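You operate a simulated robot arm through the tools that you are given. There is no shell and no other tool.

You are at the controls of a simulated robot arm. One attempt, no reset.

TASK
Shut the plant down: heater one off first, then agitator and vacuum pump, then cooling pump, main switch last.

Only the result counts: the job must be done as asked and must still hold three seconds after the hand-in. Knocking over, shifting, dropping, spilling or breaking anything else fails it.

THE ROBOT
A 6-joint arm with a two-finger gripper, fixed in place. Base frame: the origin is at the foot of the arm, x ahead of it, y to its left, z up. Readings come in m, degrees, newtons and seconds.
Its first joint turns from -166.0 to 166.0 degrees. Payload 2.45 kg.
Tool frame: the origin (TCP) lies between the finger pads and is the grasp point; the fingertips stand 0.02 m ahead of it; z points along the fingers, y is the line along which they close. Largest opening 0.14 m; the body of the gripper starts 0.168 m behind the TCP.
Orientation is told as [roll, pitch, yaw] about the base's x, y, z axes, in that order, counted from this pose: with the fingers straight down and closing along the base's y, the tool's x points along the base's -x, its y along +y and its z along -z.

THE INTERFACE
- The arm moves only by the tool move_arm. Its argument "deltas" is text: rows parted by semicolons, each of 6 numbers parted by spaces: the shift along the tool's x, y, z in units of 400 mm (1.0 is 400 mm), then the turn, a rotation vector about the tool's x, y, z in units of 45 degrees (1.0 is 45 degrees). In form: dx dy dz wx wy wz; .... A call has 1 to 20 rows; each row is the pose to reach, as a shift and turn from the pose commanded when the call began, along the tool's axes at that moment. "gripper" is the gripper command, from -1 (shut) to 1 (fully open), values between in proportion, set as the call begins (left out, the last holds). A call with a number of a shift or a turn outside -1 to 1 is refused whole. Rows are played at 5 a second. More than 0.05 m and 8.6 degrees between two rows, or a gripper value outside its range, and nothing of the call is played. A pose out of reach is approached as far as the arm can. The call stops where the force on the tool passes 50 N (or 10 N more than at its start, if that is more) or the arm is blocked; 0.2 s more then pass. The fingers move at their own pace (about 0.045 m/s each) and stop on an object; they squeeze with about 29 N. The grip force told is the motor's: it shows also when the fingers shut on nothing. Time passes only in rows, and 0.2 s behind the last, so rows that repeat a pose let the fingers close. The reply holds the time, the measured pose of the TCP, the force on the tool along the base axes, the opening and the grip force, in the units named above and with some noise, with the torque about the TCP (base axes, N m) and any sound that the robot's microphone picked up.
- Cameras (640 x 400 px; columns grow to the right, rows downward): "scene" is fixed at [0.393, 0.5029, 1.9575]; the picture's right is [-0.47, -0.88, 0.00], its down [-0.80, 0.42, -0.44] and it looks along [0.39, -0.20, -0.90] (base axes); focal length 312 px, centre (320, 200). "wrist" rides on the gripper at [0.078, 0.011, -0.209] in the tool frame; the picture's right is [-0.14, 0.99, 0.00], its down [-0.92, -0.13, -0.37] and it looks along [-0.37, -0.05, 0.93] (tool axes); focal length 280 px, centre (320, 200). There is no depth. A picture from a camera that has moved, and an enlarged one, comes with that camera's place and axes in the base frame and with its lens. The place of the scene camera against the robot may be out by one fixed shift of up to 0.018 m in any direction.
- get_image(camera): a new picture of that camera. No time passes.
- inspect(camera, box): a new picture of the part [left, top, right, bottom] of that camera's present view, enlarged. No time passes.
- sign_off(): hands the job in; it is judged then, once.

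Places have to be worked out from the pictures, the camera data and where the tool is seen. Open the gripper and draw the arm clear of the work before you hand the job in, unless the task says otherwise.

The tools are called after "Emit:" as a command line: name --argument value ..., lists and objects as JSON in quotes. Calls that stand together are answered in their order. move_arm: Moves the arm, as the interface text tells. Its arguments: {"type":"object","properties":{"deltas":{"type":"string"},"gripper":{"type":"number"}},"required":["deltas"]} The other tools are called the same way: get_image (camera) takes a picture; inspect (camera, box) takes an enlarged picture of a part of a camera's view; sign_off () hands the job in.

At the start:

```text
time: 0.0
position: [0.5215, 0.2199, 1.4605]
tcp_rot: [-0.1, 0.0, 0.0]
ft_force: [-0.7, -0.8, 0.7]
torque: [0.0, 0.03, 0.03]
gripper_width: 0.1403
grip_force: 0.0
```

scene: 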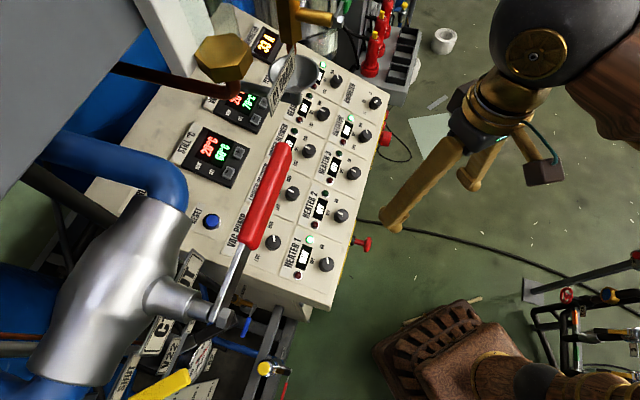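
wrist: 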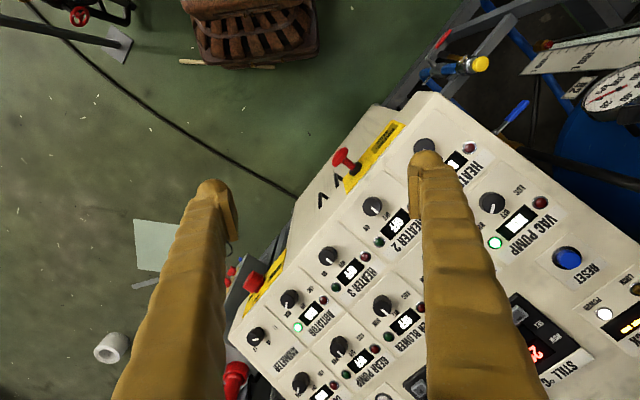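

I'll look at the panel up close in both cameras before moving anything.

Emit:
inspect --camera "scene" --box '[220, 130, 400, 300]'

Emit:
inspect --camera "scene" --box '[220, 30, 420, 170]'

Emit:
inspect --camera "wrist" --box '[220, 230, 440, 400]'

Emit:
inspect --camera "wrist" --box '[400, 100, 640, 300]'

```text
2.35 times, centred on (310, 215) of scene
camera zoom: at [0.393, 0.5029, 1.9575], right [-0.47, -0.88, 0.0], down [-0.8, 0.42, -0.44], along [0.39, -0.2, -0.9], focal length 735 px, centre (344, 165)
```

zoom: 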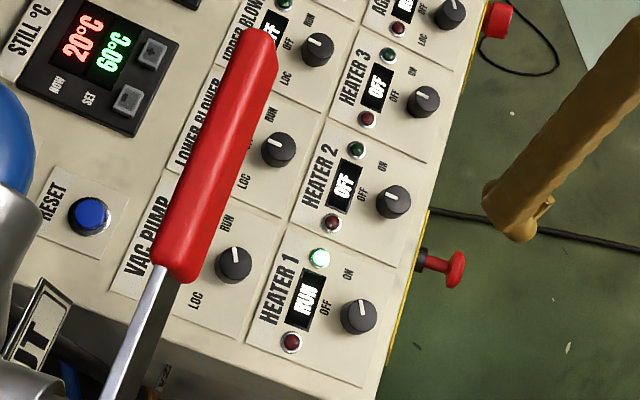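

```text
2.86 times, centred on (320, 100) of scene
camera zoom: at [0.393, 0.5029, 1.9575], right [-0.47, -0.88, 0.0], down [-0.8, 0.42, -0.44], along [0.39, -0.2, -0.9], focal length 893 px, centre (320, 486)
```

zoom: 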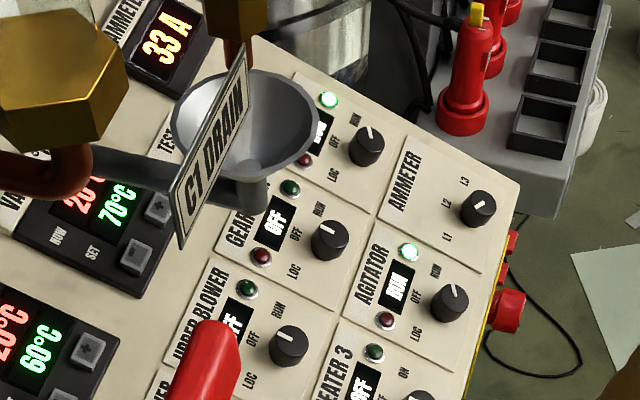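

```text
2.35 times, centred on (330, 315) of wrist
camera zoom: at [0.4431, 0.2313, 1.6704], right [0.14, 0.99, 0.0], down [0.92, -0.13, 0.37], along [0.37, -0.05, -0.93], focal length 660 px, centre (296, -71)
```

zoom: 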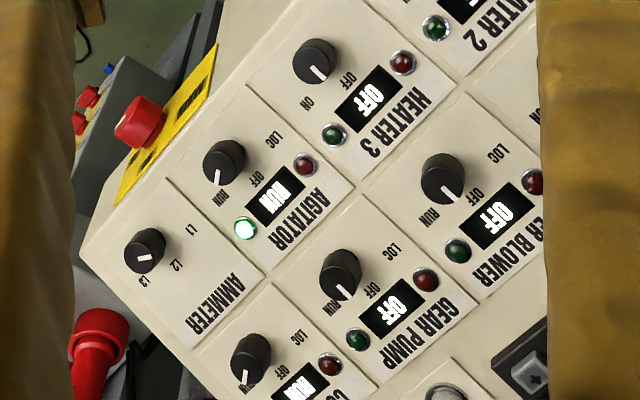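

```text
2.00 times, centred on (520, 200) of wrist
camera zoom: at [0.4431, 0.2313, 1.6704], right [0.14, 0.99, 0.0], down [0.92, -0.13, 0.37], along [0.37, -0.05, -0.93], focal length 561 px, centre (-80, 200)
```

zoom: 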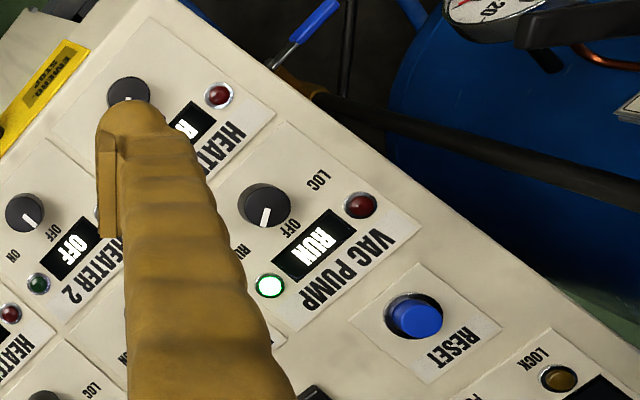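

The panel is tilted and turned about 45° in the base frame, with the heater 1 knob near (0.56, 0.40, 1.18). I still have to find the main switch and the cooling pump, so I'll zoom in on more areas.

Emit:
inspect --camera "scene" --box '[160, 0, 360, 120]'

Emit:
inspect --camera "scene" --box '[100, 180, 300, 400]'

Emit:
inspect --camera "wrist" --box '[480, 220, 640, 400]'

Emit:
inspect --camera "wrist" --box '[280, 80, 460, 220]'

Emit:
inspect --camera "scene" --box '[290, 220, 370, 290]'

```text
3.20 times, centred on (260, 60) of scene
camera zoom: at [0.393, 0.5029, 1.9575], right [-0.47, -0.88, 0.0], down [-0.8, 0.42, -0.44], along [0.39, -0.2, -0.9], focal length 1000 px, centre (512, 648)
```

zoom: 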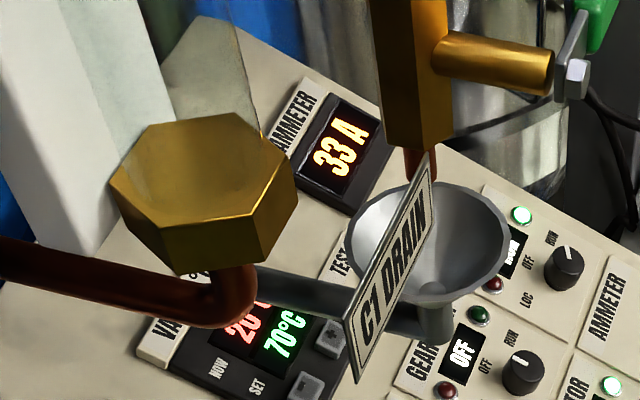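

```text
1.82 times, centred on (200, 290) of scene
camera zoom: at [0.393, 0.5029, 1.9575], right [-0.47, -0.88, 0.0], down [-0.8, 0.42, -0.44], along [0.39, -0.2, -0.9], focal length 568 px, centre (538, 36)
```

zoom: 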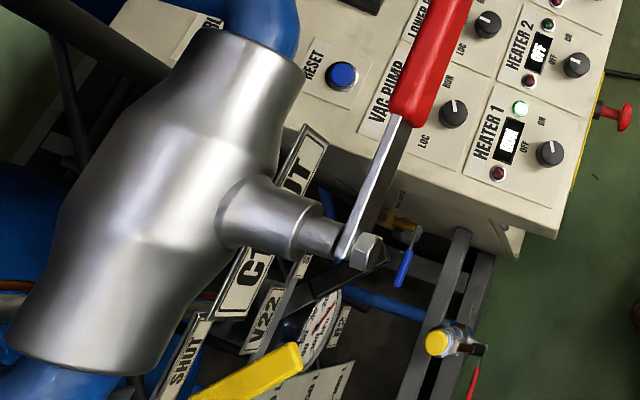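

```text
2.22 times, centred on (560, 310) of wrist
camera zoom: at [0.4431, 0.2313, 1.6704], right [0.14, 0.99, 0.0], down [0.92, -0.13, 0.37], along [0.37, -0.05, -0.93], focal length 623 px, centre (-213, -44)
```

zoom: 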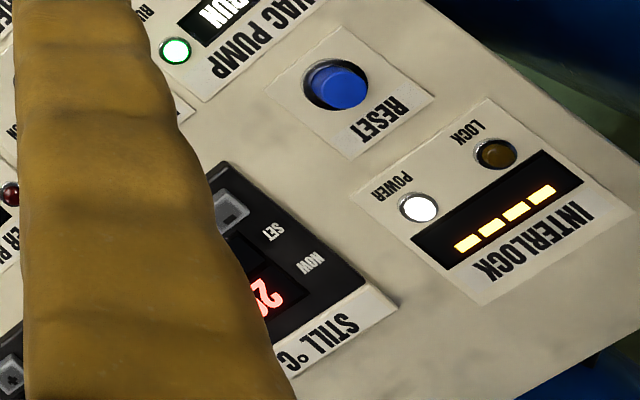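

```text
2.86 times, centred on (370, 150) of wrist
camera zoom: at [0.4431, 0.2313, 1.6704], right [0.14, 0.99, 0.0], down [0.92, -0.13, 0.37], along [0.37, -0.05, -0.93], focal length 801 px, centre (177, 343)
```

zoom: 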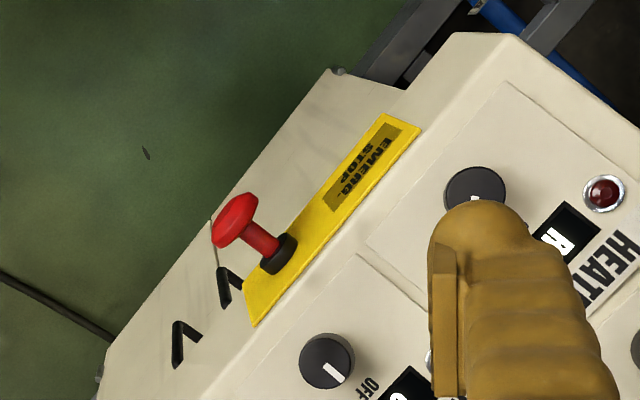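

```text
5.71 times, centred on (330, 255) of scene
camera zoom: at [0.393, 0.5029, 1.9575], right [-0.47, -0.88, 0.0], down [-0.8, 0.42, -0.44], along [0.39, -0.2, -0.9], focal length 1786 px, centre (263, -114)
```

zoom: 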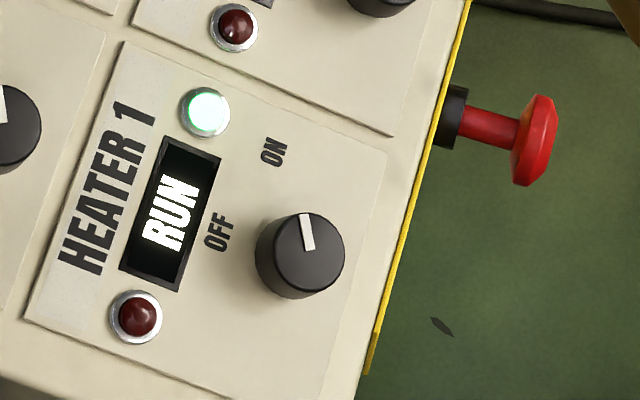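

The front face carries an EMERG STOP mushroom, plus another red handle on a yellow plate near (0.85, 0.02, 1.13) that may be the main switch. I'll swing the tool around to face the panel's front, staying well away from it, so I can read it.

Emit:
move_arm --deltas "-0.032 -0.1 0 0 0 -0.1; -0.064 -0.2 0 0 0 -0.2; -0.096 -0.3 0 0 0 -0.3; -0.128 -0.4 0 0 0 -0.4; -0.16 -0.5 0 0 0 -0.5; -0.192 -0.6 0 0 0 -0.6; -0.224 -0.7 0 0 0 -0.7; -0.256 -0.8 0 0 0 -0.8; -0.288 -0.9 0 0 0 -0.9; -0.32 -1.0 0 0 0 -1.0"

```text
time: 2.2
position: [0.6484, -0.1789, 1.4587]
tcp_rot: [0.0, 0.0, 45.1]
ft_force: [-0.7, 0.9, 0.2]
torque: [-0.02, -0.06, 0.04]
gripper_width: 0.14
grip_force: 0.1
```

The yaw worked cleanly. Now I'll tilt the wrist camera forward and come down a little to view the panel front.

Emit:
move_arm --deltas "0 0 0.05 0 -0.1 0; 0 0 0.1 0 -0.2 0; 0 0 0.15 0 -0.3 0; 0 0 0.2 0 -0.4 0; 0 0 0.25 0 -0.5 0; 0 0 0.3 0 -0.6 0; 0 0 0.35 0 -0.7 0; 0 0 0.4 0 -0.8 0"

Emit:
get_image --camera "wrist"

Emit:
get_image --camera "scene"

```text
time: 4.0
position: [0.6486, -0.1789, 1.3021]
tcp_rot: [0.0, -36.1, 44.9]
ft_force: [0.8, 1.5, -0.5]
torque: [-0.03, 0.03, -0.01]
gripper_width: 0.1398
grip_force: 0.1
```

```text
taken
camera wrist: at [0.5093, -0.3022, 1.4248], right [-0.62, 0.78, 0.08], down [0.46, 0.28, 0.84], along [0.63, 0.56, -0.54], focal length 280 px, centre (320, 200)
```

wrist: 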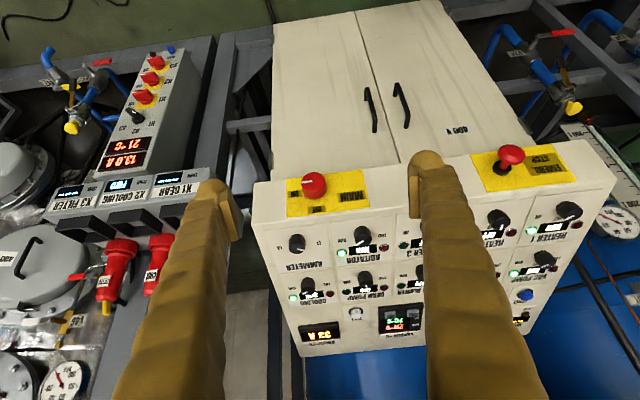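

```text
taken
```

scene: 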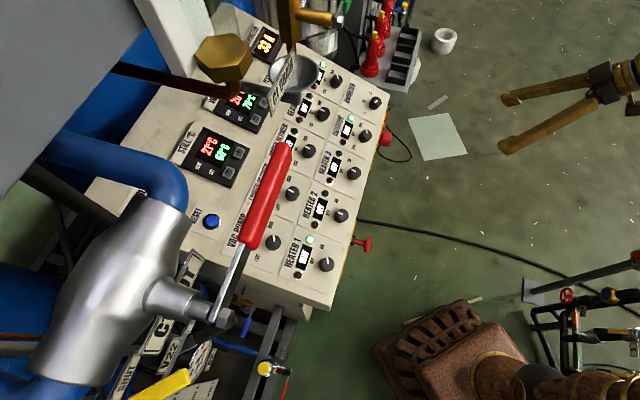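

The picture is upside down, but I can now see the front face and a second unit with rotary switches beside it. I'll enlarge both.

Emit:
inspect --camera "wrist" --box '[250, 150, 430, 270]'

Emit:
inspect --camera "wrist" --box '[40, 30, 240, 240]'

Emit:
inspect --camera "wrist" --box '[440, 120, 640, 260]'

Emit:
inspect --camera "wrist" --box '[270, 170, 390, 250]'

```text
3.33 times, centred on (340, 210) of wrist
camera zoom: at [0.5093, -0.3022, 1.4248], right [-0.62, 0.78, 0.08], down [0.46, 0.28, 0.84], along [0.63, 0.56, -0.54], focal length 935 px, centre (253, 167)
```

zoom: 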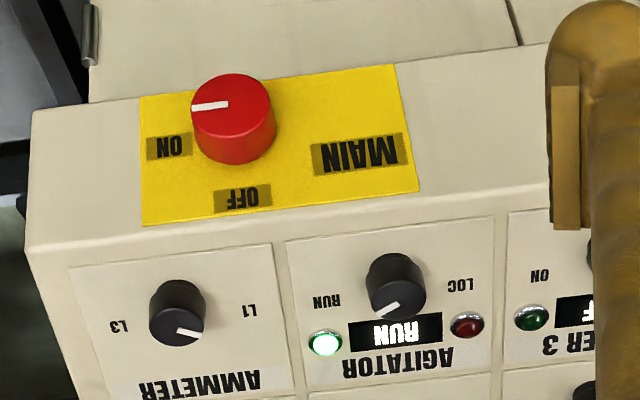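

```text
1.90 times, centred on (140, 135) of wrist
camera zoom: at [0.5093, -0.3022, 1.4248], right [-0.62, 0.78, 0.08], down [0.46, 0.28, 0.84], along [0.63, 0.56, -0.54], focal length 534 px, centre (663, 324)
```

zoom: 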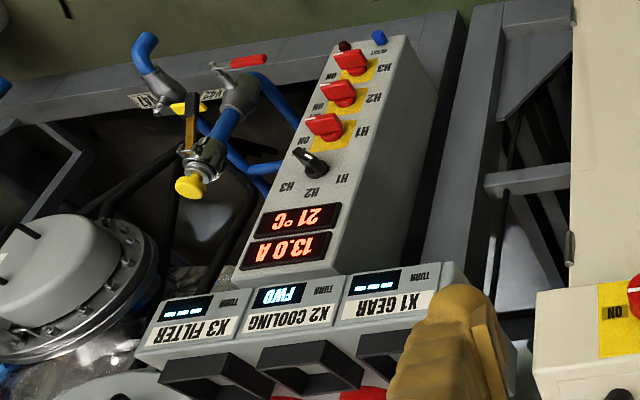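

```text
2.86 times, centred on (540, 190) of wrist
camera zoom: at [0.5093, -0.3022, 1.4248], right [-0.62, 0.78, 0.08], down [0.46, 0.28, 0.84], along [0.63, 0.56, -0.54], focal length 801 px, centre (-309, 229)
```

zoom: 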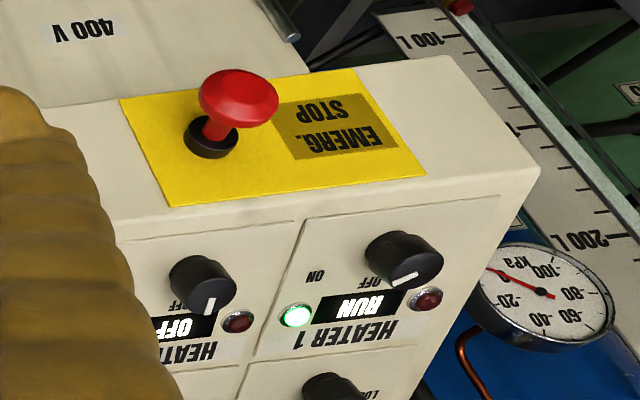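

```text
5.00 times, centred on (330, 210) of wrist
camera zoom: at [0.5093, -0.3022, 1.4248], right [-0.62, 0.78, 0.08], down [0.46, 0.28, 0.84], along [0.63, 0.56, -0.54], focal length 1402 px, centre (270, 150)
```

zoom: 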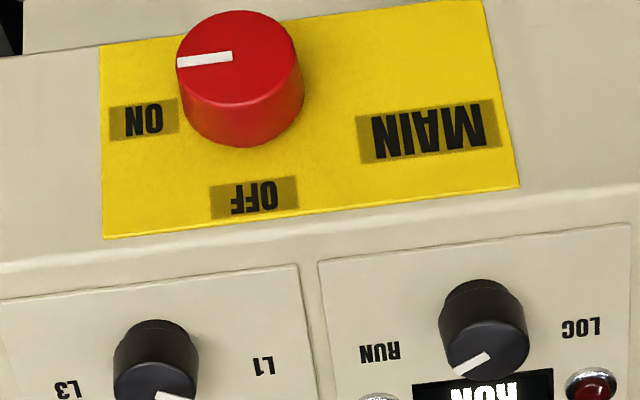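

MAIN is the red rotary at about (0.865, 0.0, 1.085): OFF is up, ON is to the right, and it's currently on ON. The valve lever with the red handle hangs over the VAC PUMP area, so I'll move up and to the left to look along it and work out where it is.

Emit:
move_arm --deltas "-0.045 0.1 -0.0285 0 -0.038 0; -0.09 0.2 -0.057 0 -0.076 0; -0.135 0.3 -0.0855 0 -0.114 0; -0.18 0.4 -0.114 0 -0.152 0; -0.225 0.5 -0.1425 0 -0.19 0; -0.27 0.6 -0.171 0 -0.228 0; -0.315 0.7 -0.1995 0 -0.266 0; -0.36 0.8 -0.228 0 -0.304 0; -0.405 0.9 -0.2565 0 -0.342 0; -0.45 1.0 -0.285 0 -0.38 0"

Emit:
get_image --camera "wrist"

Emit:
get_image --camera "scene"

```text
time: 5.3
position: [0.6007, -0.0333, 1.3097]
tcp_rot: [12.4, -40.5, 36.6]
ft_force: [0.3, -0.2, 0.5]
torque: [0.09, 0.02, 0.07]
gripper_width: 0.1399
grip_force: 0.0
stopped in row 6: the arm was blocked; the commanded pose is now the measured one
```

```text
taken
camera wrist: at [0.4659, -0.1775, 1.4163], right [-0.6, 0.76, 0.25], down [0.51, 0.13, 0.85], along [0.61, 0.64, -0.46], focal length 280 px, centre (320, 200)
```

wrist: 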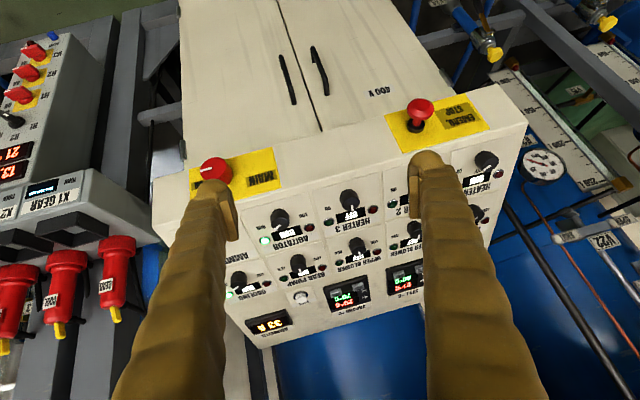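

```text
taken
```

scene: 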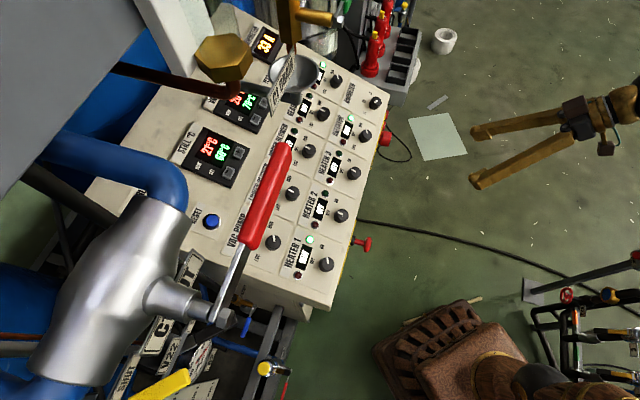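

The arm stopped short there with no contact force, so I think it was a joint limit in that far-back tilted pose. I'll ease the tilt to 19.4° (square to the panel) and straighten the yaw to 45°, staying in place.

Emit:
move_arm --deltas "0 0 0 0.0426 0.0938 -0.025; 0 0 0 0.0852 0.1876 -0.05; 0 0 0 0.1278 0.2814 -0.075; 0 0 0 0.1704 0.3752 -0.1; 0 0 0 0.213 0.469 -0.125"

```text
time: 6.5
position: [0.5984, -0.0331, 1.3134]
tcp_rot: [-2.3, -20.1, 45.5]
ft_force: [0.9, 0.4, -0.3]
torque: [-0.01, 0.01, 0.04]
gripper_width: 0.1401
grip_force: 0.0
```

The orientation is recovered: tilt 20°, yaw 45°. Next I'll move over to a hover about 0.15 m off the HEATER 1 knob along the panel normal.

Emit:
move_arm --deltas "-0.0557 0.0825 0.0123 -0.005 0.0016 0; -0.1114 0.165 0.0246 -0.01 0.0032 0; -0.1671 0.2475 0.0369 -0.015 0.0048 0; -0.2228 0.33 0.0492 -0.02 0.0064 0; -0.2785 0.4125 0.0615 -0.025 0.008 0; -0.3342 0.495 0.0738 -0.03 0.0096 0; -0.3899 0.5775 0.0861 -0.035 0.0112 0; -0.4456 0.66 0.0984 -0.04 0.0128 0; -0.5013 0.7425 0.1107 -0.045 0.0144 0; -0.557 0.825 0.123 -0.05 0.016 0"

Emit:
get_image --camera "wrist"

Emit:
get_image --camera "scene"

```text
time: 8.7
position: [0.5232, 0.3591, 1.3312]
tcp_rot: [0.1, -19.4, 45.5]
ft_force: [-1.1, -0.1, -1.3]
torque: [0.0, 0.0, 0.03]
gripper_width: 0.1401
grip_force: 0.0
```

```text
taken
camera wrist: at [0.4155, 0.2635, 1.5027], right [-0.62, 0.79, 0.05], down [0.61, 0.44, 0.65], along [0.49, 0.43, -0.76], focal length 280 px, centre (320, 200)
```

wrist: 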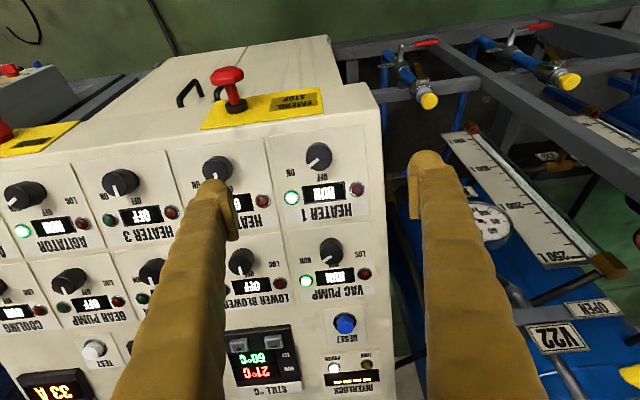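

```text
taken
```

scene: 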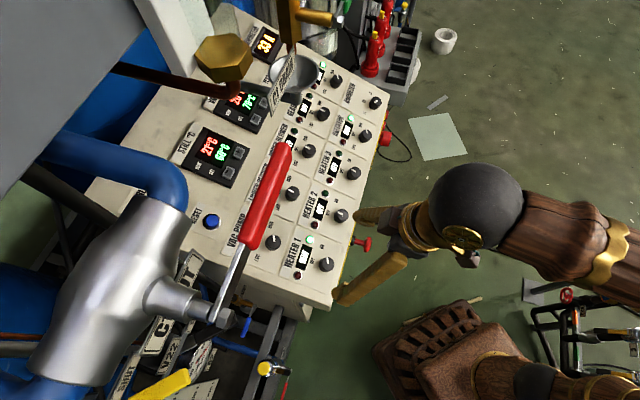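

HEATER 1's knob is right below, slightly short of where the tool axis points. I'll enlarge it to read its exact place and pointer angle.

Emit:
inspect --camera "wrist" --box '[260, 120, 400, 220]'

Emit:
inspect --camera "wrist" --box '[270, 215, 410, 315]'

Emit:
inspect --camera "wrist" --box '[300, 300, 400, 400]'

```text
4.00 times, centred on (330, 170) of wrist
camera zoom: at [0.4155, 0.2635, 1.5027], right [-0.62, 0.79, 0.05], down [0.61, 0.44, 0.65], along [0.49, 0.43, -0.76], focal length 1122 px, centre (280, 320)
```

zoom: 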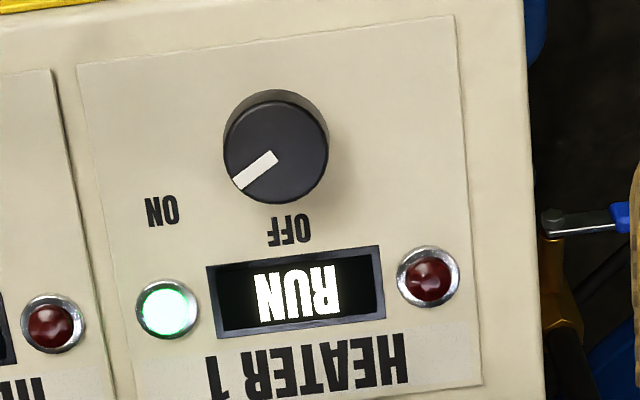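

```text
4.00 times, centred on (340, 265) of wrist
camera zoom: at [0.4155, 0.2635, 1.5027], right [-0.62, 0.79, 0.05], down [0.61, 0.44, 0.65], along [0.49, 0.43, -0.76], focal length 1122 px, centre (240, -60)
```

zoom: 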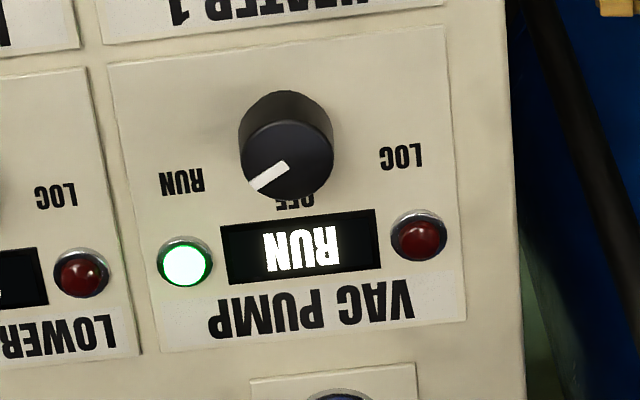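

```text
4.00 times, centred on (350, 350) of wrist
camera zoom: at [0.4155, 0.2635, 1.5027], right [-0.62, 0.79, 0.05], down [0.61, 0.44, 0.65], along [0.49, 0.43, -0.76], focal length 1122 px, centre (200, -400)
```

zoom: 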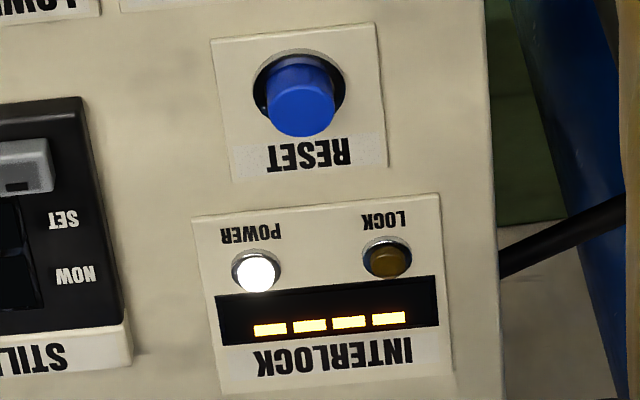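

The knob top is near (0.561, 0.395, 1.190), about 34 mm across and roughly 18 mm high, with its pointer about 52° right of OFF. I'll narrow the gripper to 70 mm and come down to 50 mm above it to check the alignment.

Emit:
move_arm --deltas "-0.001 -0.001 0.05 0 0 0; -0.002 -0.001 0.1 0 0 0; -0.003 -0.002 0.15 0 0 0; -0.004 -0.003 0.2 0 0 0; -0.0055 -0.003 0.25 0 0 0; -0.0055 -0.003 0.25 0 0 0" --gripper 0

Emit:
get_image --camera "wrist"

Emit:
inspect --camera "scene" --box '[220, 180, 420, 320]'

```text
time: 10.1
position: [0.5513, 0.3857, 1.2383]
tcp_rot: [0.0, -19.5, 45.5]
ft_force: [-0.9, 0.6, -0.1]
torque: [0.02, -0.01, 0.0]
gripper_width: 0.0698
grip_force: 0.0
```

```text
taken
camera wrist: at [0.4435, 0.2907, 1.4099], right [-0.62, 0.79, 0.05], down [0.61, 0.44, 0.65], along [0.49, 0.43, -0.76], focal length 280 px, centre (320, 200)
```

wrist: 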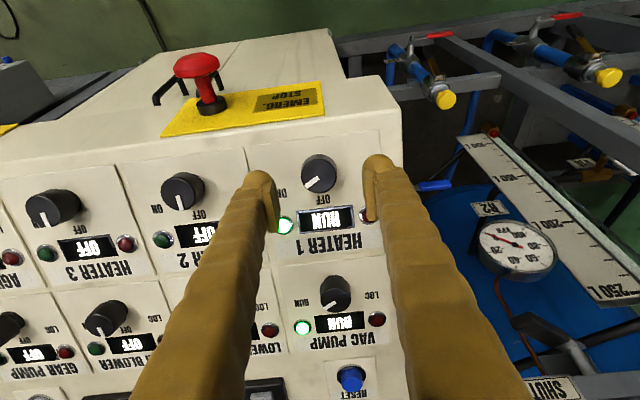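

```text
2.86 times, centred on (320, 250) of scene
camera zoom: at [0.393, 0.5029, 1.9575], right [-0.47, -0.88, 0.0], down [-0.8, 0.42, -0.44], along [0.39, -0.2, -0.9], focal length 893 px, centre (320, 57)
```

zoom: 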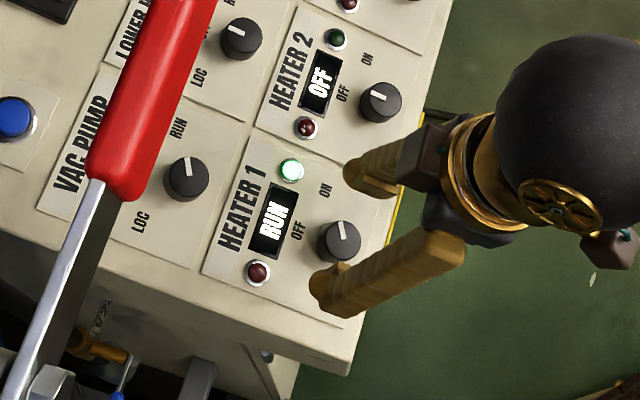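

Emit:
inspect --camera "wrist" --box '[250, 140, 390, 230]'

```text
4.44 times, centred on (320, 185) of wrist
camera zoom: at [0.4435, 0.2907, 1.4099], right [-0.62, 0.79, 0.05], down [0.61, 0.44, 0.65], along [0.49, 0.43, -0.76], focal length 1246 px, centre (320, 267)
```

zoom: 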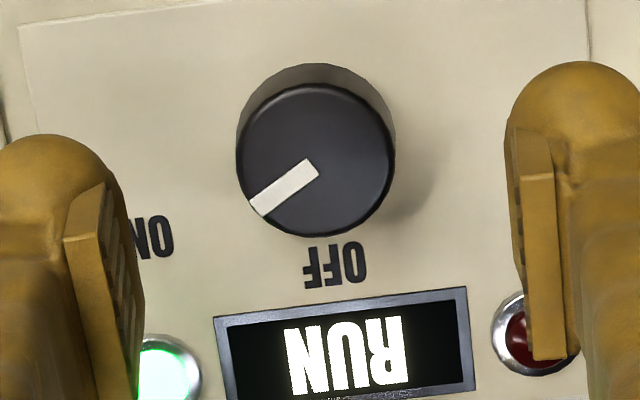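

The alignment looks right: the knob sits on the tool axis, with a finger on either side and 50 mm left to go. I'll descend 43 mm so the fingertips straddle the knob just clear of the panel.

Emit:
move_arm --deltas "0 -0.002 0.027 0 0 0; 0 -0.002 0.054 0 0 0; 0 -0.002 0.081 0 0 0; 0 -0.002 0.1075 0 0 0"

Emit:
inspect --camera "wrist" --box '[250, 140, 390, 230]'

Emit:
inspect --camera "scene" --box '[270, 200, 390, 300]'

```text
time: 11.1
position: [0.5617, 0.3965, 1.1981]
tcp_rot: [0.1, -19.4, 45.5]
ft_force: [0.6, -0.7, -0.6]
torque: [-0.02, 0.01, 0.0]
gripper_width: 0.07
grip_force: 0.0
```

```text
4.44 times, centred on (320, 185) of wrist
camera zoom: at [0.4533, 0.3018, 1.3691], right [-0.62, 0.79, 0.05], down [0.61, 0.44, 0.65], along [0.49, 0.43, -0.76], focal length 1246 px, centre (320, 267)
```

zoom: 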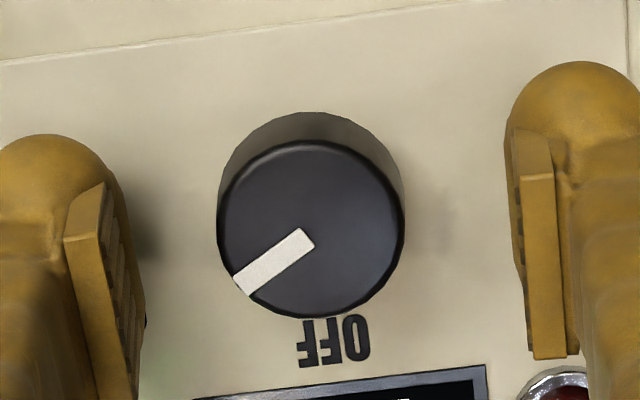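

```text
4.00 times, centred on (330, 250) of scene
camera zoom: at [0.393, 0.5029, 1.9575], right [-0.47, -0.88, 0.0], down [-0.8, 0.42, -0.44], along [0.39, -0.2, -0.9], focal length 1250 px, centre (280, 0)
```

zoom: 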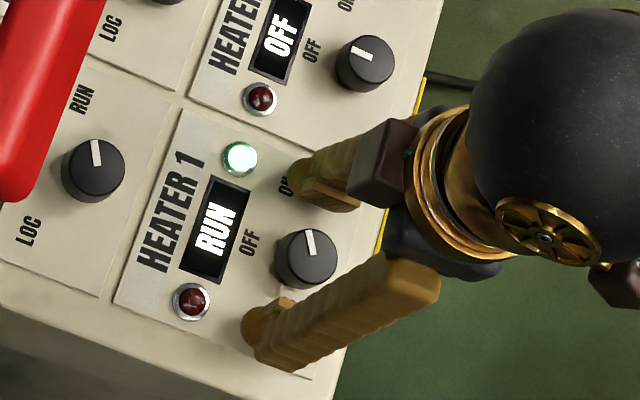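

The knob top sits about 7 mm ahead of the TCP, centred between the fingers, with no contact force. I'll close on it now.

Emit:
move_arm --deltas "0 0 0 0 0 0; 0 0 0 0 0 0; 0 0 0 0 0 0; 0 0 0 0 0 0; 0 0 0 0 0 0" --gripper -1

Emit:
inspect --camera "wrist" --box '[250, 140, 390, 230]'

```text
time: 12.3
position: [0.5612, 0.3959, 1.197]
tcp_rot: [0.0, -19.3, 45.6]
ft_force: [24.5, -20.8, -3.1]
torque: [-0.23, -0.32, -0.04]
gripper_width: 0.0332
grip_force: 45.6
```

```text
4.44 times, centred on (320, 185) of wrist
camera zoom: at [0.4541, 0.3012, 1.3692], right [-0.62, 0.79, 0.05], down [0.61, 0.44, 0.65], along [0.49, 0.43, -0.76], focal length 1246 px, centre (320, 267)
```

zoom: 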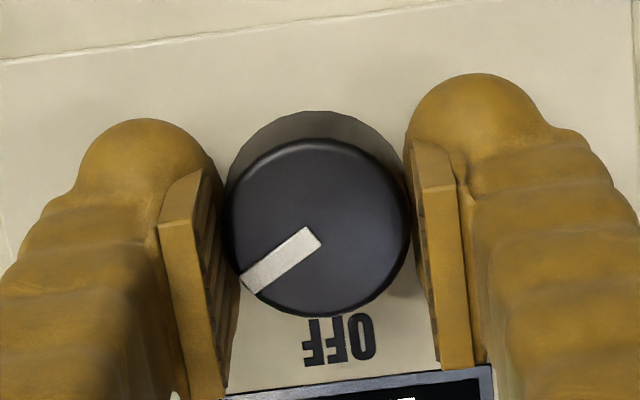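

It's gripped (33 mm wide), but there's about 32 N of side load, so the knob lies about 1.5 mm to the tool's -y side. I'll shift to relieve that and start turning counter-clockwise toward OFF.

Emit:
move_arm --deltas "0 -0.0035 0 0 0 0; 0 -0.0035 0 0 0 -0.11; 0 -0.0035 0 0 0 -0.22; 0 -0.0035 0 0 0 -0.33; 0 -0.0035 0 0 0 -0.44"

Emit:
inspect --camera "wrist" --box '[240, 130, 400, 250]'

Emit:
inspect --camera "scene" --box '[270, 200, 390, 300]'

```text
time: 13.5
position: [0.5607, 0.3944, 1.1974]
tcp_rot: [-6.5, -18.2, 66.5]
ft_force: [-32.2, 38.9, -8.3]
torque: [0.3, 0.16, 0.02]
gripper_width: 0.0332
grip_force: 44.6
```

```text
3.33 times, centred on (320, 190) of wrist
camera zoom: at [0.4738, 0.2818, 1.3694], right [-0.84, 0.55, -0.07], down [0.38, 0.66, 0.65], along [0.4, 0.52, -0.76], focal length 935 px, centre (320, 233)
```

zoom: 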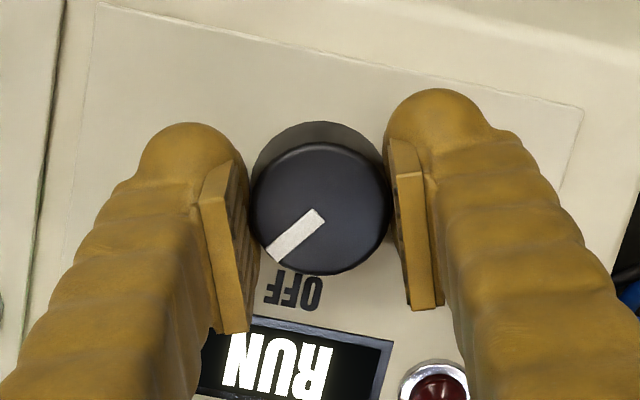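

```text
4.00 times, centred on (330, 250) of scene
camera zoom: at [0.393, 0.5029, 1.9575], right [-0.47, -0.88, 0.0], down [-0.8, 0.42, -0.44], along [0.39, -0.2, -0.9], focal length 1250 px, centre (280, 0)
```

zoom: 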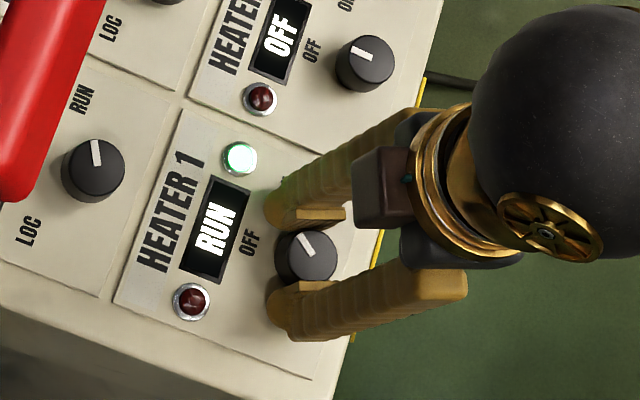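

The knob turns with the grip (about 20° so far), though my shift overcorrected the side load. I'll back off 0.7 mm and turn on toward OFF.

Emit:
move_arm --deltas "-0.0008 0.0018 0 0 0 0; -0.0008 0.0018 0 0 0 -0.11; -0.0008 0.0018 0 0 0 -0.22; -0.0008 0.0018 0 0 0 -0.33; -0.0008 0.0018 0 0 0 -0.44"

Emit:
inspect --camera "wrist" --box '[240, 130, 400, 250]'

Emit:
inspect --camera "scene" --box '[270, 200, 390, 300]'

```text
time: 14.0
position: [0.5601, 0.3952, 1.1969]
tcp_rot: [-7.0, -17.9, 67.9]
ft_force: [-8.5, 9.8, -0.4]
torque: [0.27, -0.01, 0.03]
gripper_width: 0.0328
grip_force: 45.6
stopped in row 2: the force on the tool passed its limit at 63 N (the readings are from after the stop); the commanded pose is now the measured one
```

```text
3.33 times, centred on (320, 190) of wrist
camera zoom: at [0.4754, 0.2806, 1.3696], right [-0.85, 0.53, -0.07], down [0.36, 0.67, 0.65], along [0.39, 0.52, -0.76], focal length 935 px, centre (320, 233)
```

zoom: 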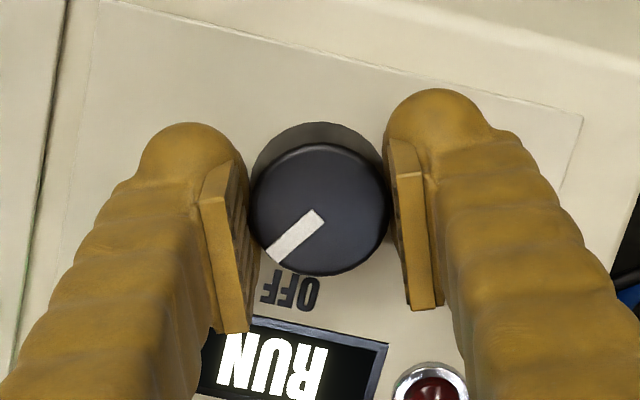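

```text
4.00 times, centred on (330, 250) of scene
camera zoom: at [0.393, 0.5029, 1.9575], right [-0.47, -0.88, 0.0], down [-0.8, 0.42, -0.44], along [0.39, -0.2, -0.9], focal length 1250 px, centre (280, 0)
```

zoom: 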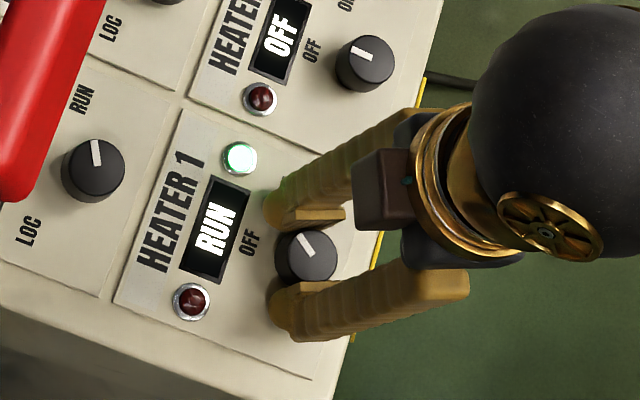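

The force limit tripped during the shift, but the grip is now nearly unloaded (13 N). I'll continue turning slowly in place.

Emit:
move_arm --deltas "0 0 0 0 0 -0.06; 0 0 0 0 0 -0.12; 0 0 0 0 0 -0.18; 0 0 0 0 0 -0.24; 0 0 0 0 0 -0.3"

Emit:
inspect --camera "wrist" --box '[240, 130, 400, 250]'

Emit:
inspect --camera "scene" --box '[270, 200, 390, 300]'

```text
time: 15.2
position: [0.5601, 0.3949, 1.1975]
tcp_rot: [-11.0, -15.8, 81.8]
ft_force: [-28.6, 19.3, -1.4]
torque: [0.06, 0.25, 0.03]
gripper_width: 0.0334
grip_force: 44.8
```

```text
3.33 times, centred on (320, 190) of wrist
camera zoom: at [0.492, 0.2728, 1.3717], right [-0.94, 0.32, -0.14], down [0.17, 0.77, 0.62], along [0.31, 0.56, -0.77], focal length 935 px, centre (320, 233)
```

zoom: 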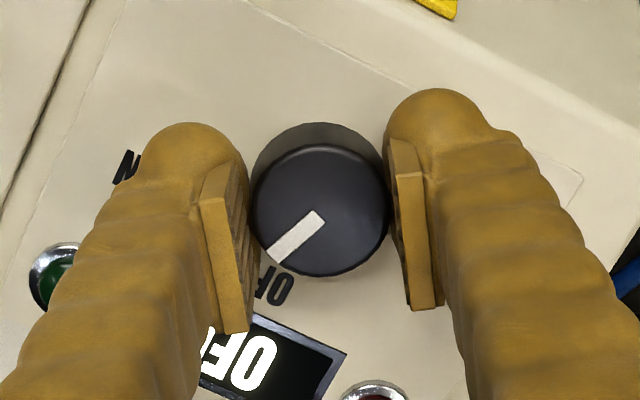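

```text
4.00 times, centred on (330, 250) of scene
camera zoom: at [0.393, 0.5029, 1.9575], right [-0.47, -0.88, 0.0], down [-0.8, 0.42, -0.44], along [0.39, -0.2, -0.9], focal length 1250 px, centre (280, 0)
```

zoom: 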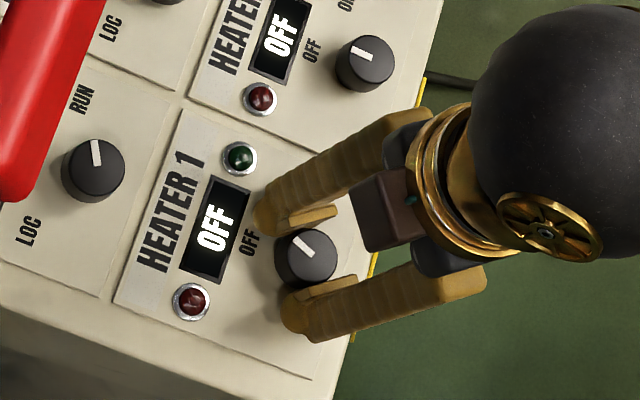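

HEATER 1 reads OFF and its lamp is out, but the pointer is still about 15–20° short of the OFF mark. I'll turn it the rest of the way so it seats properly.

Emit:
move_arm --deltas "0 0.0006 0 0 0 -0.06; 0 0.001 0 0 0 -0.12; 0 0.001 0 0 0 -0.18; 0 0.001 0 0 0 -0.24; 0 0.001 0 0 0 -0.3; 0 0.001 0 0 0 -0.36"

Emit:
inspect --camera "wrist" --box '[240, 130, 400, 250]'

Emit:
inspect --camera "scene" --box '[270, 200, 390, 300]'

```text
time: 16.7
position: [0.5596, 0.3954, 1.1959]
tcp_rot: [-14.9, -12.1, 98.1]
ft_force: [-10.4, 1.3, 4.1]
torque: [0.22, 0.05, 0.05]
gripper_width: 0.033
grip_force: 44.5
stopped in row 6: the force on the tool passed its limit at 51 N (the readings are from after the stop); the commanded pose is now the measured one
```

```text
3.33 times, centred on (320, 190) of wrist
camera zoom: at [0.5132, 0.2685, 1.3757], right [-0.97, 0.05, -0.22], down [-0.09, 0.81, 0.57], along [0.21, 0.58, -0.79], focal length 935 px, centre (320, 233)
```

zoom: 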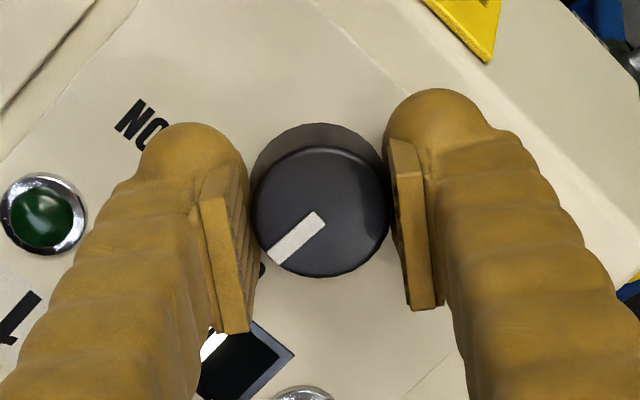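

```text
4.00 times, centred on (330, 250) of scene
camera zoom: at [0.393, 0.5029, 1.9575], right [-0.47, -0.88, 0.0], down [-0.8, 0.42, -0.44], along [0.39, -0.2, -0.9], focal length 1250 px, centre (280, 0)
```

zoom: 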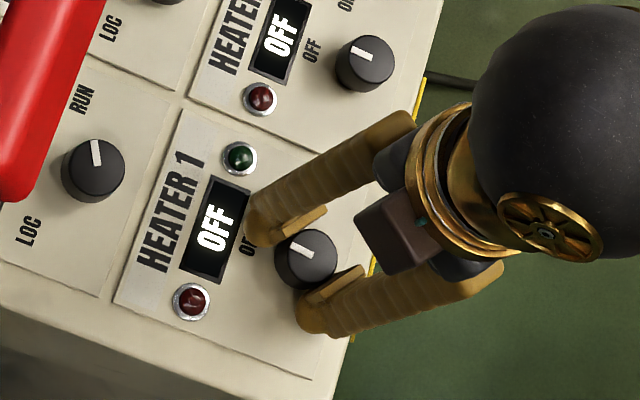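

The pointer now lines up with the neighbouring OFF knob and the display reads OFF. I'll release and back straight off.

Emit:
move_arm --deltas "0 0 0 0 0 0; 0 0 0 0 0 0; 0 0 0 0 0 0; 0 0 0 0 0 0; 0 0 -0.05 0 0 0; 0 0 -0.1 0 0 0; 0 0 -0.15 0 0 0; 0 0 -0.2 0 0 0; 0 0 -0.25 0 0 0" --gripper 0

Emit:
inspect --camera "scene" --box '[220, 170, 400, 300]'

Emit:
get_image --camera "wrist"

```text
time: 18.7
position: [0.5381, 0.3709, 1.2914]
tcp_rot: [-14.9, -12.0, 98.1]
ft_force: [0.7, -0.8, 0.3]
torque: [0.0, -0.02, 0.03]
gripper_width: 0.0701
grip_force: 0.0
```

```text
3.08 times, centred on (310, 235) of scene
camera zoom: at [0.393, 0.5029, 1.9575], right [-0.47, -0.88, 0.0], down [-0.8, 0.42, -0.44], along [0.39, -0.2, -0.9], focal length 962 px, centre (351, 92)
```

zoom: 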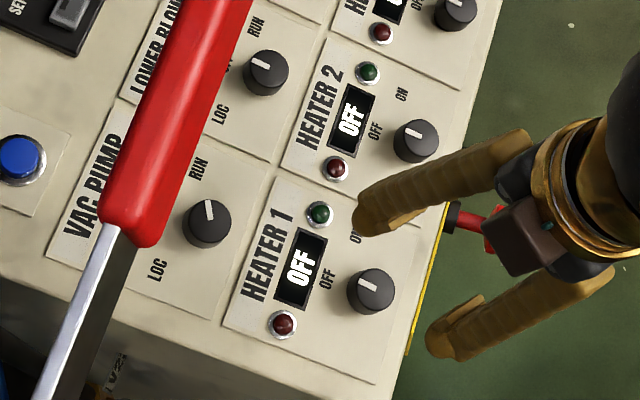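

```text
taken
camera wrist: at [0.4907, 0.2448, 1.4701], right [-0.97, 0.05, -0.22], down [-0.09, 0.81, 0.57], along [0.21, 0.58, -0.79], focal length 280 px, centre (320, 200)
```

wrist: 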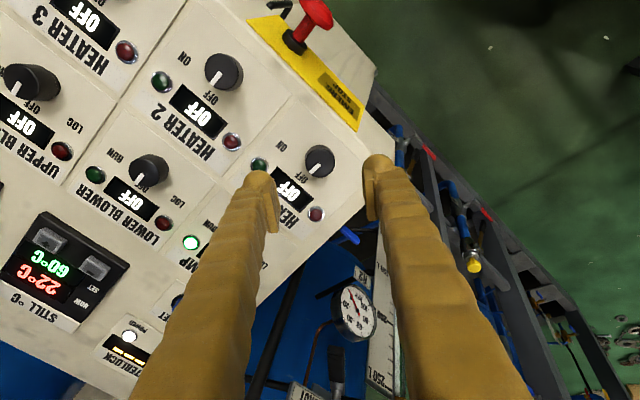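

HEATER 1 is off and its knob is clear. The red lever passes above VAC PUMP, so I'll do that knob with the tool leaned back further. First I'll unwind the wrist.

Emit:
move_arm --deltas "0 0 -0.01 0 0 0.16; 0 0 -0.02 0 0 0.32; 0 0 -0.03 0 0 0.48; 0 0 -0.04 0 0 0.64; 0 0 -0.05 0 0 0.8; 0 0 -0.06 0 0 0.96; 0 0 -0.06 0 0 1.0"

```text
time: 20.3
position: [0.5318, 0.3662, 1.3124]
tcp_rot: [-1.8, -19.1, 51.7]
ft_force: [0.0, 0.5, 0.0]
torque: [-0.03, -0.02, -0.01]
gripper_width: 0.0701
grip_force: 0.0
```

I judge the VAC PUMP knob top to be near (0.659, 0.492, 1.239). I'll go to a hover 0.10 m back from it with the tool leaned 37°, which keeps the wrist well in front of and below the lever.

Emit:
move_arm --deltas "-0.0473 -0.0057 0.0102 0.0048 -0.0663 0.0215; -0.0947 -0.0113 0.0203 0.0097 -0.1327 0.043; -0.142 -0.017 0.0305 0.0145 -0.199 0.0645; -0.1893 -0.0227 0.0407 0.0193 -0.2653 0.086; -0.2367 -0.0283 0.0508 0.0242 -0.3317 0.1075; -0.284 -0.034 0.061 0.029 -0.398 0.129"

Emit:
get_image --camera "wrist"

Emit:
get_image --camera "scene"

```text
time: 21.7
position: [0.6157, 0.4471, 1.3311]
tcp_rot: [-0.2, -37.1, 45.5]
ft_force: [-0.8, -0.2, -0.6]
torque: [-0.01, -0.03, -0.02]
gripper_width: 0.0702
grip_force: 0.1
```

```text
taken
camera wrist: at [0.4755, 0.3202, 1.4506], right [-0.63, 0.77, 0.08], down [0.45, 0.28, 0.85], along [0.63, 0.57, -0.52], focal length 280 px, centre (320, 200)
```

wrist: 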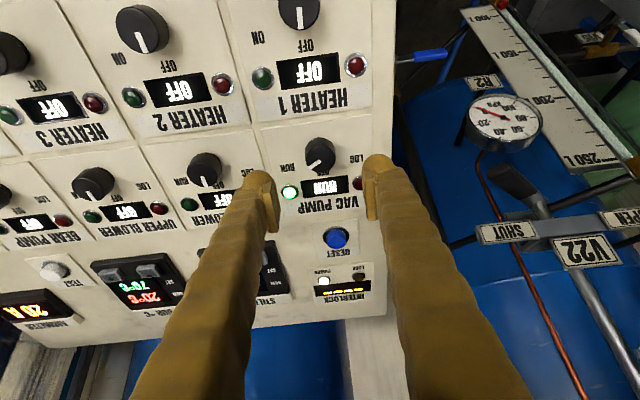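

```text
taken
```

scene: 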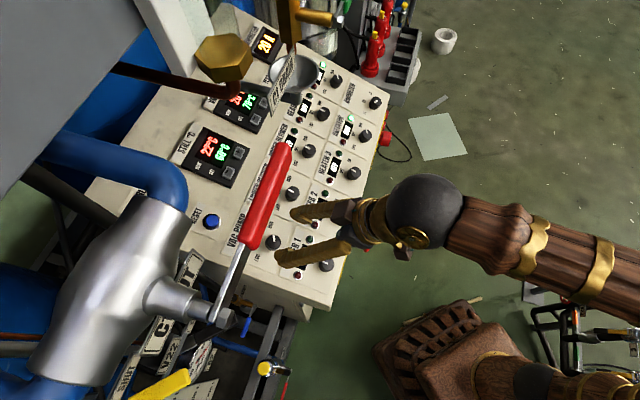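

The arm sits well clear of the lever. I'll check the VAC PUMP knob and the INTERLOCK panel up close.

Emit:
inspect --camera "wrist" --box '[250, 110, 390, 200]'

Emit:
inspect --camera "wrist" --box '[290, 210, 390, 310]'

```text
4.44 times, centred on (320, 155) of wrist
camera zoom: at [0.4755, 0.3202, 1.4506], right [-0.63, 0.77, 0.08], down [0.45, 0.28, 0.85], along [0.63, 0.57, -0.52], focal length 1246 px, centre (320, 400)
```

zoom: 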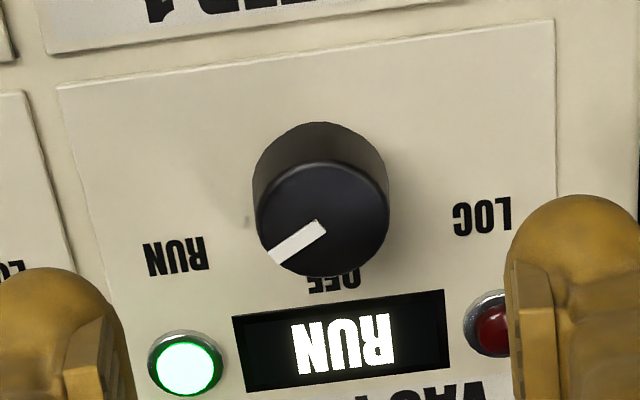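

```text
4.00 times, centred on (340, 260) of wrist
camera zoom: at [0.4755, 0.3202, 1.4506], right [-0.63, 0.77, 0.08], down [0.45, 0.28, 0.85], along [0.63, 0.57, -0.52], focal length 1122 px, centre (240, -40)
```

zoom: 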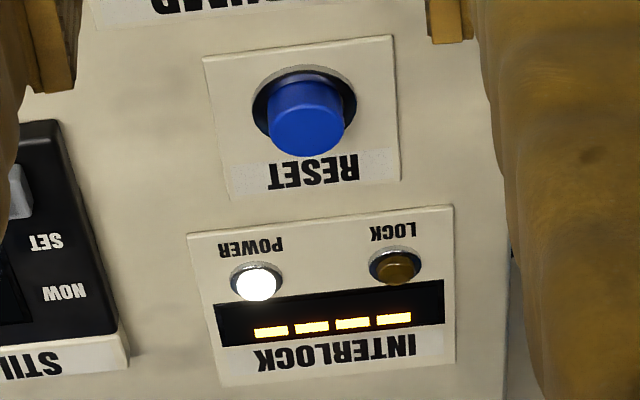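

The VAC PUMP knob is centred between the fingers, about 0.113 m ahead along the tool; INTERLOCK shows POWER on and LOCK dark. I'll close in by 65 mm and check again.

Emit:
move_arm --deltas "-0.001 0.001 0.04 0 0 0; -0.002 0.002 0.08 0 0 0; -0.003 0.003 0.12 0 0 0; -0.004 0.004 0.1625 0 0 0"

Emit:
inspect --camera "wrist" --box '[250, 130, 390, 220]'

Emit:
get_image --camera "scene"

```text
time: 22.7
position: [0.6419, 0.4759, 1.2805]
tcp_rot: [-0.2, -37.1, 45.7]
ft_force: [-0.1, -0.3, 0.1]
torque: [-0.01, 0.02, -0.01]
gripper_width: 0.0698
grip_force: 0.1
```

```text
4.44 times, centred on (320, 175) of wrist
camera zoom: at [0.5017, 0.3492, 1.3995], right [-0.63, 0.77, 0.08], down [0.45, 0.28, 0.85], along [0.63, 0.57, -0.52], focal length 1246 px, centre (320, 311)
```

zoom: 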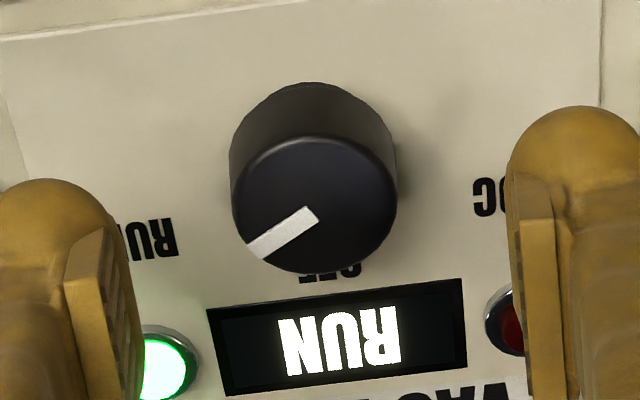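

```text
taken
```

scene: 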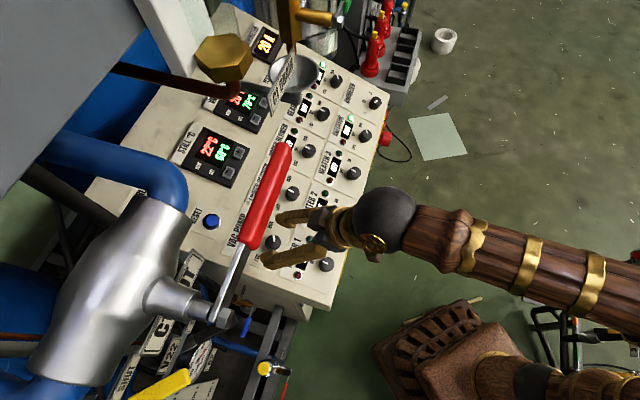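

Still well centred, with roughly 40 mm left to the knob top. I'll advance another 24 mm and measure again.

Emit:
move_arm --deltas "0 0 0.03 0 0 0; 0 0 0.06 0 0 0; 0 0 0.06 0 0 0"

Emit:
inspect --camera "wrist" --box '[250, 140, 390, 230]'

Emit:
inspect --camera "scene" --box '[220, 180, 340, 280]'

```text
time: 23.5
position: [0.6524, 0.4844, 1.2587]
tcp_rot: [-0.3, -37.1, 45.5]
ft_force: [0.8, 0.0, -0.3]
torque: [-0.03, -0.01, 0.02]
gripper_width: 0.0702
grip_force: 0.0
```

```text
4.44 times, centred on (320, 185) of wrist
camera zoom: at [0.5124, 0.3598, 1.3787], right [-0.63, 0.77, 0.08], down [0.45, 0.28, 0.85], along [0.63, 0.57, -0.52], focal length 1246 px, centre (320, 267)
```

zoom: 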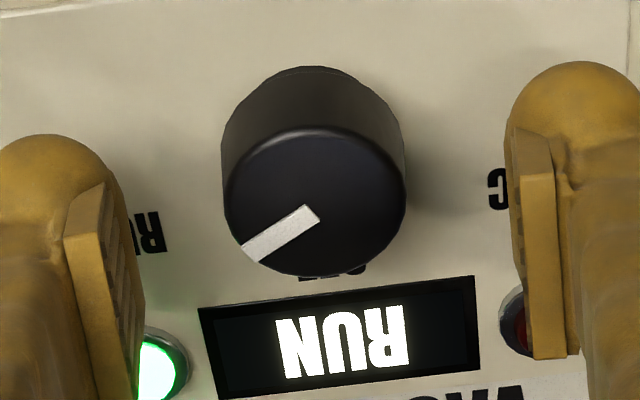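

```text
4.00 times, centred on (280, 230) of scene
camera zoom: at [0.393, 0.5029, 1.9575], right [-0.47, -0.88, 0.0], down [-0.8, 0.42, -0.44], along [0.39, -0.2, -0.9], focal length 1250 px, centre (480, 80)
```

zoom: 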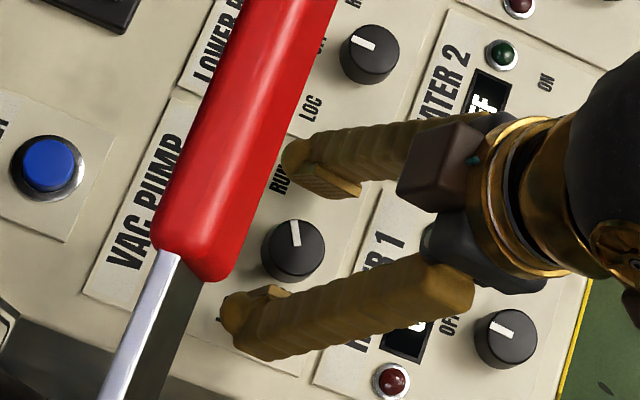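

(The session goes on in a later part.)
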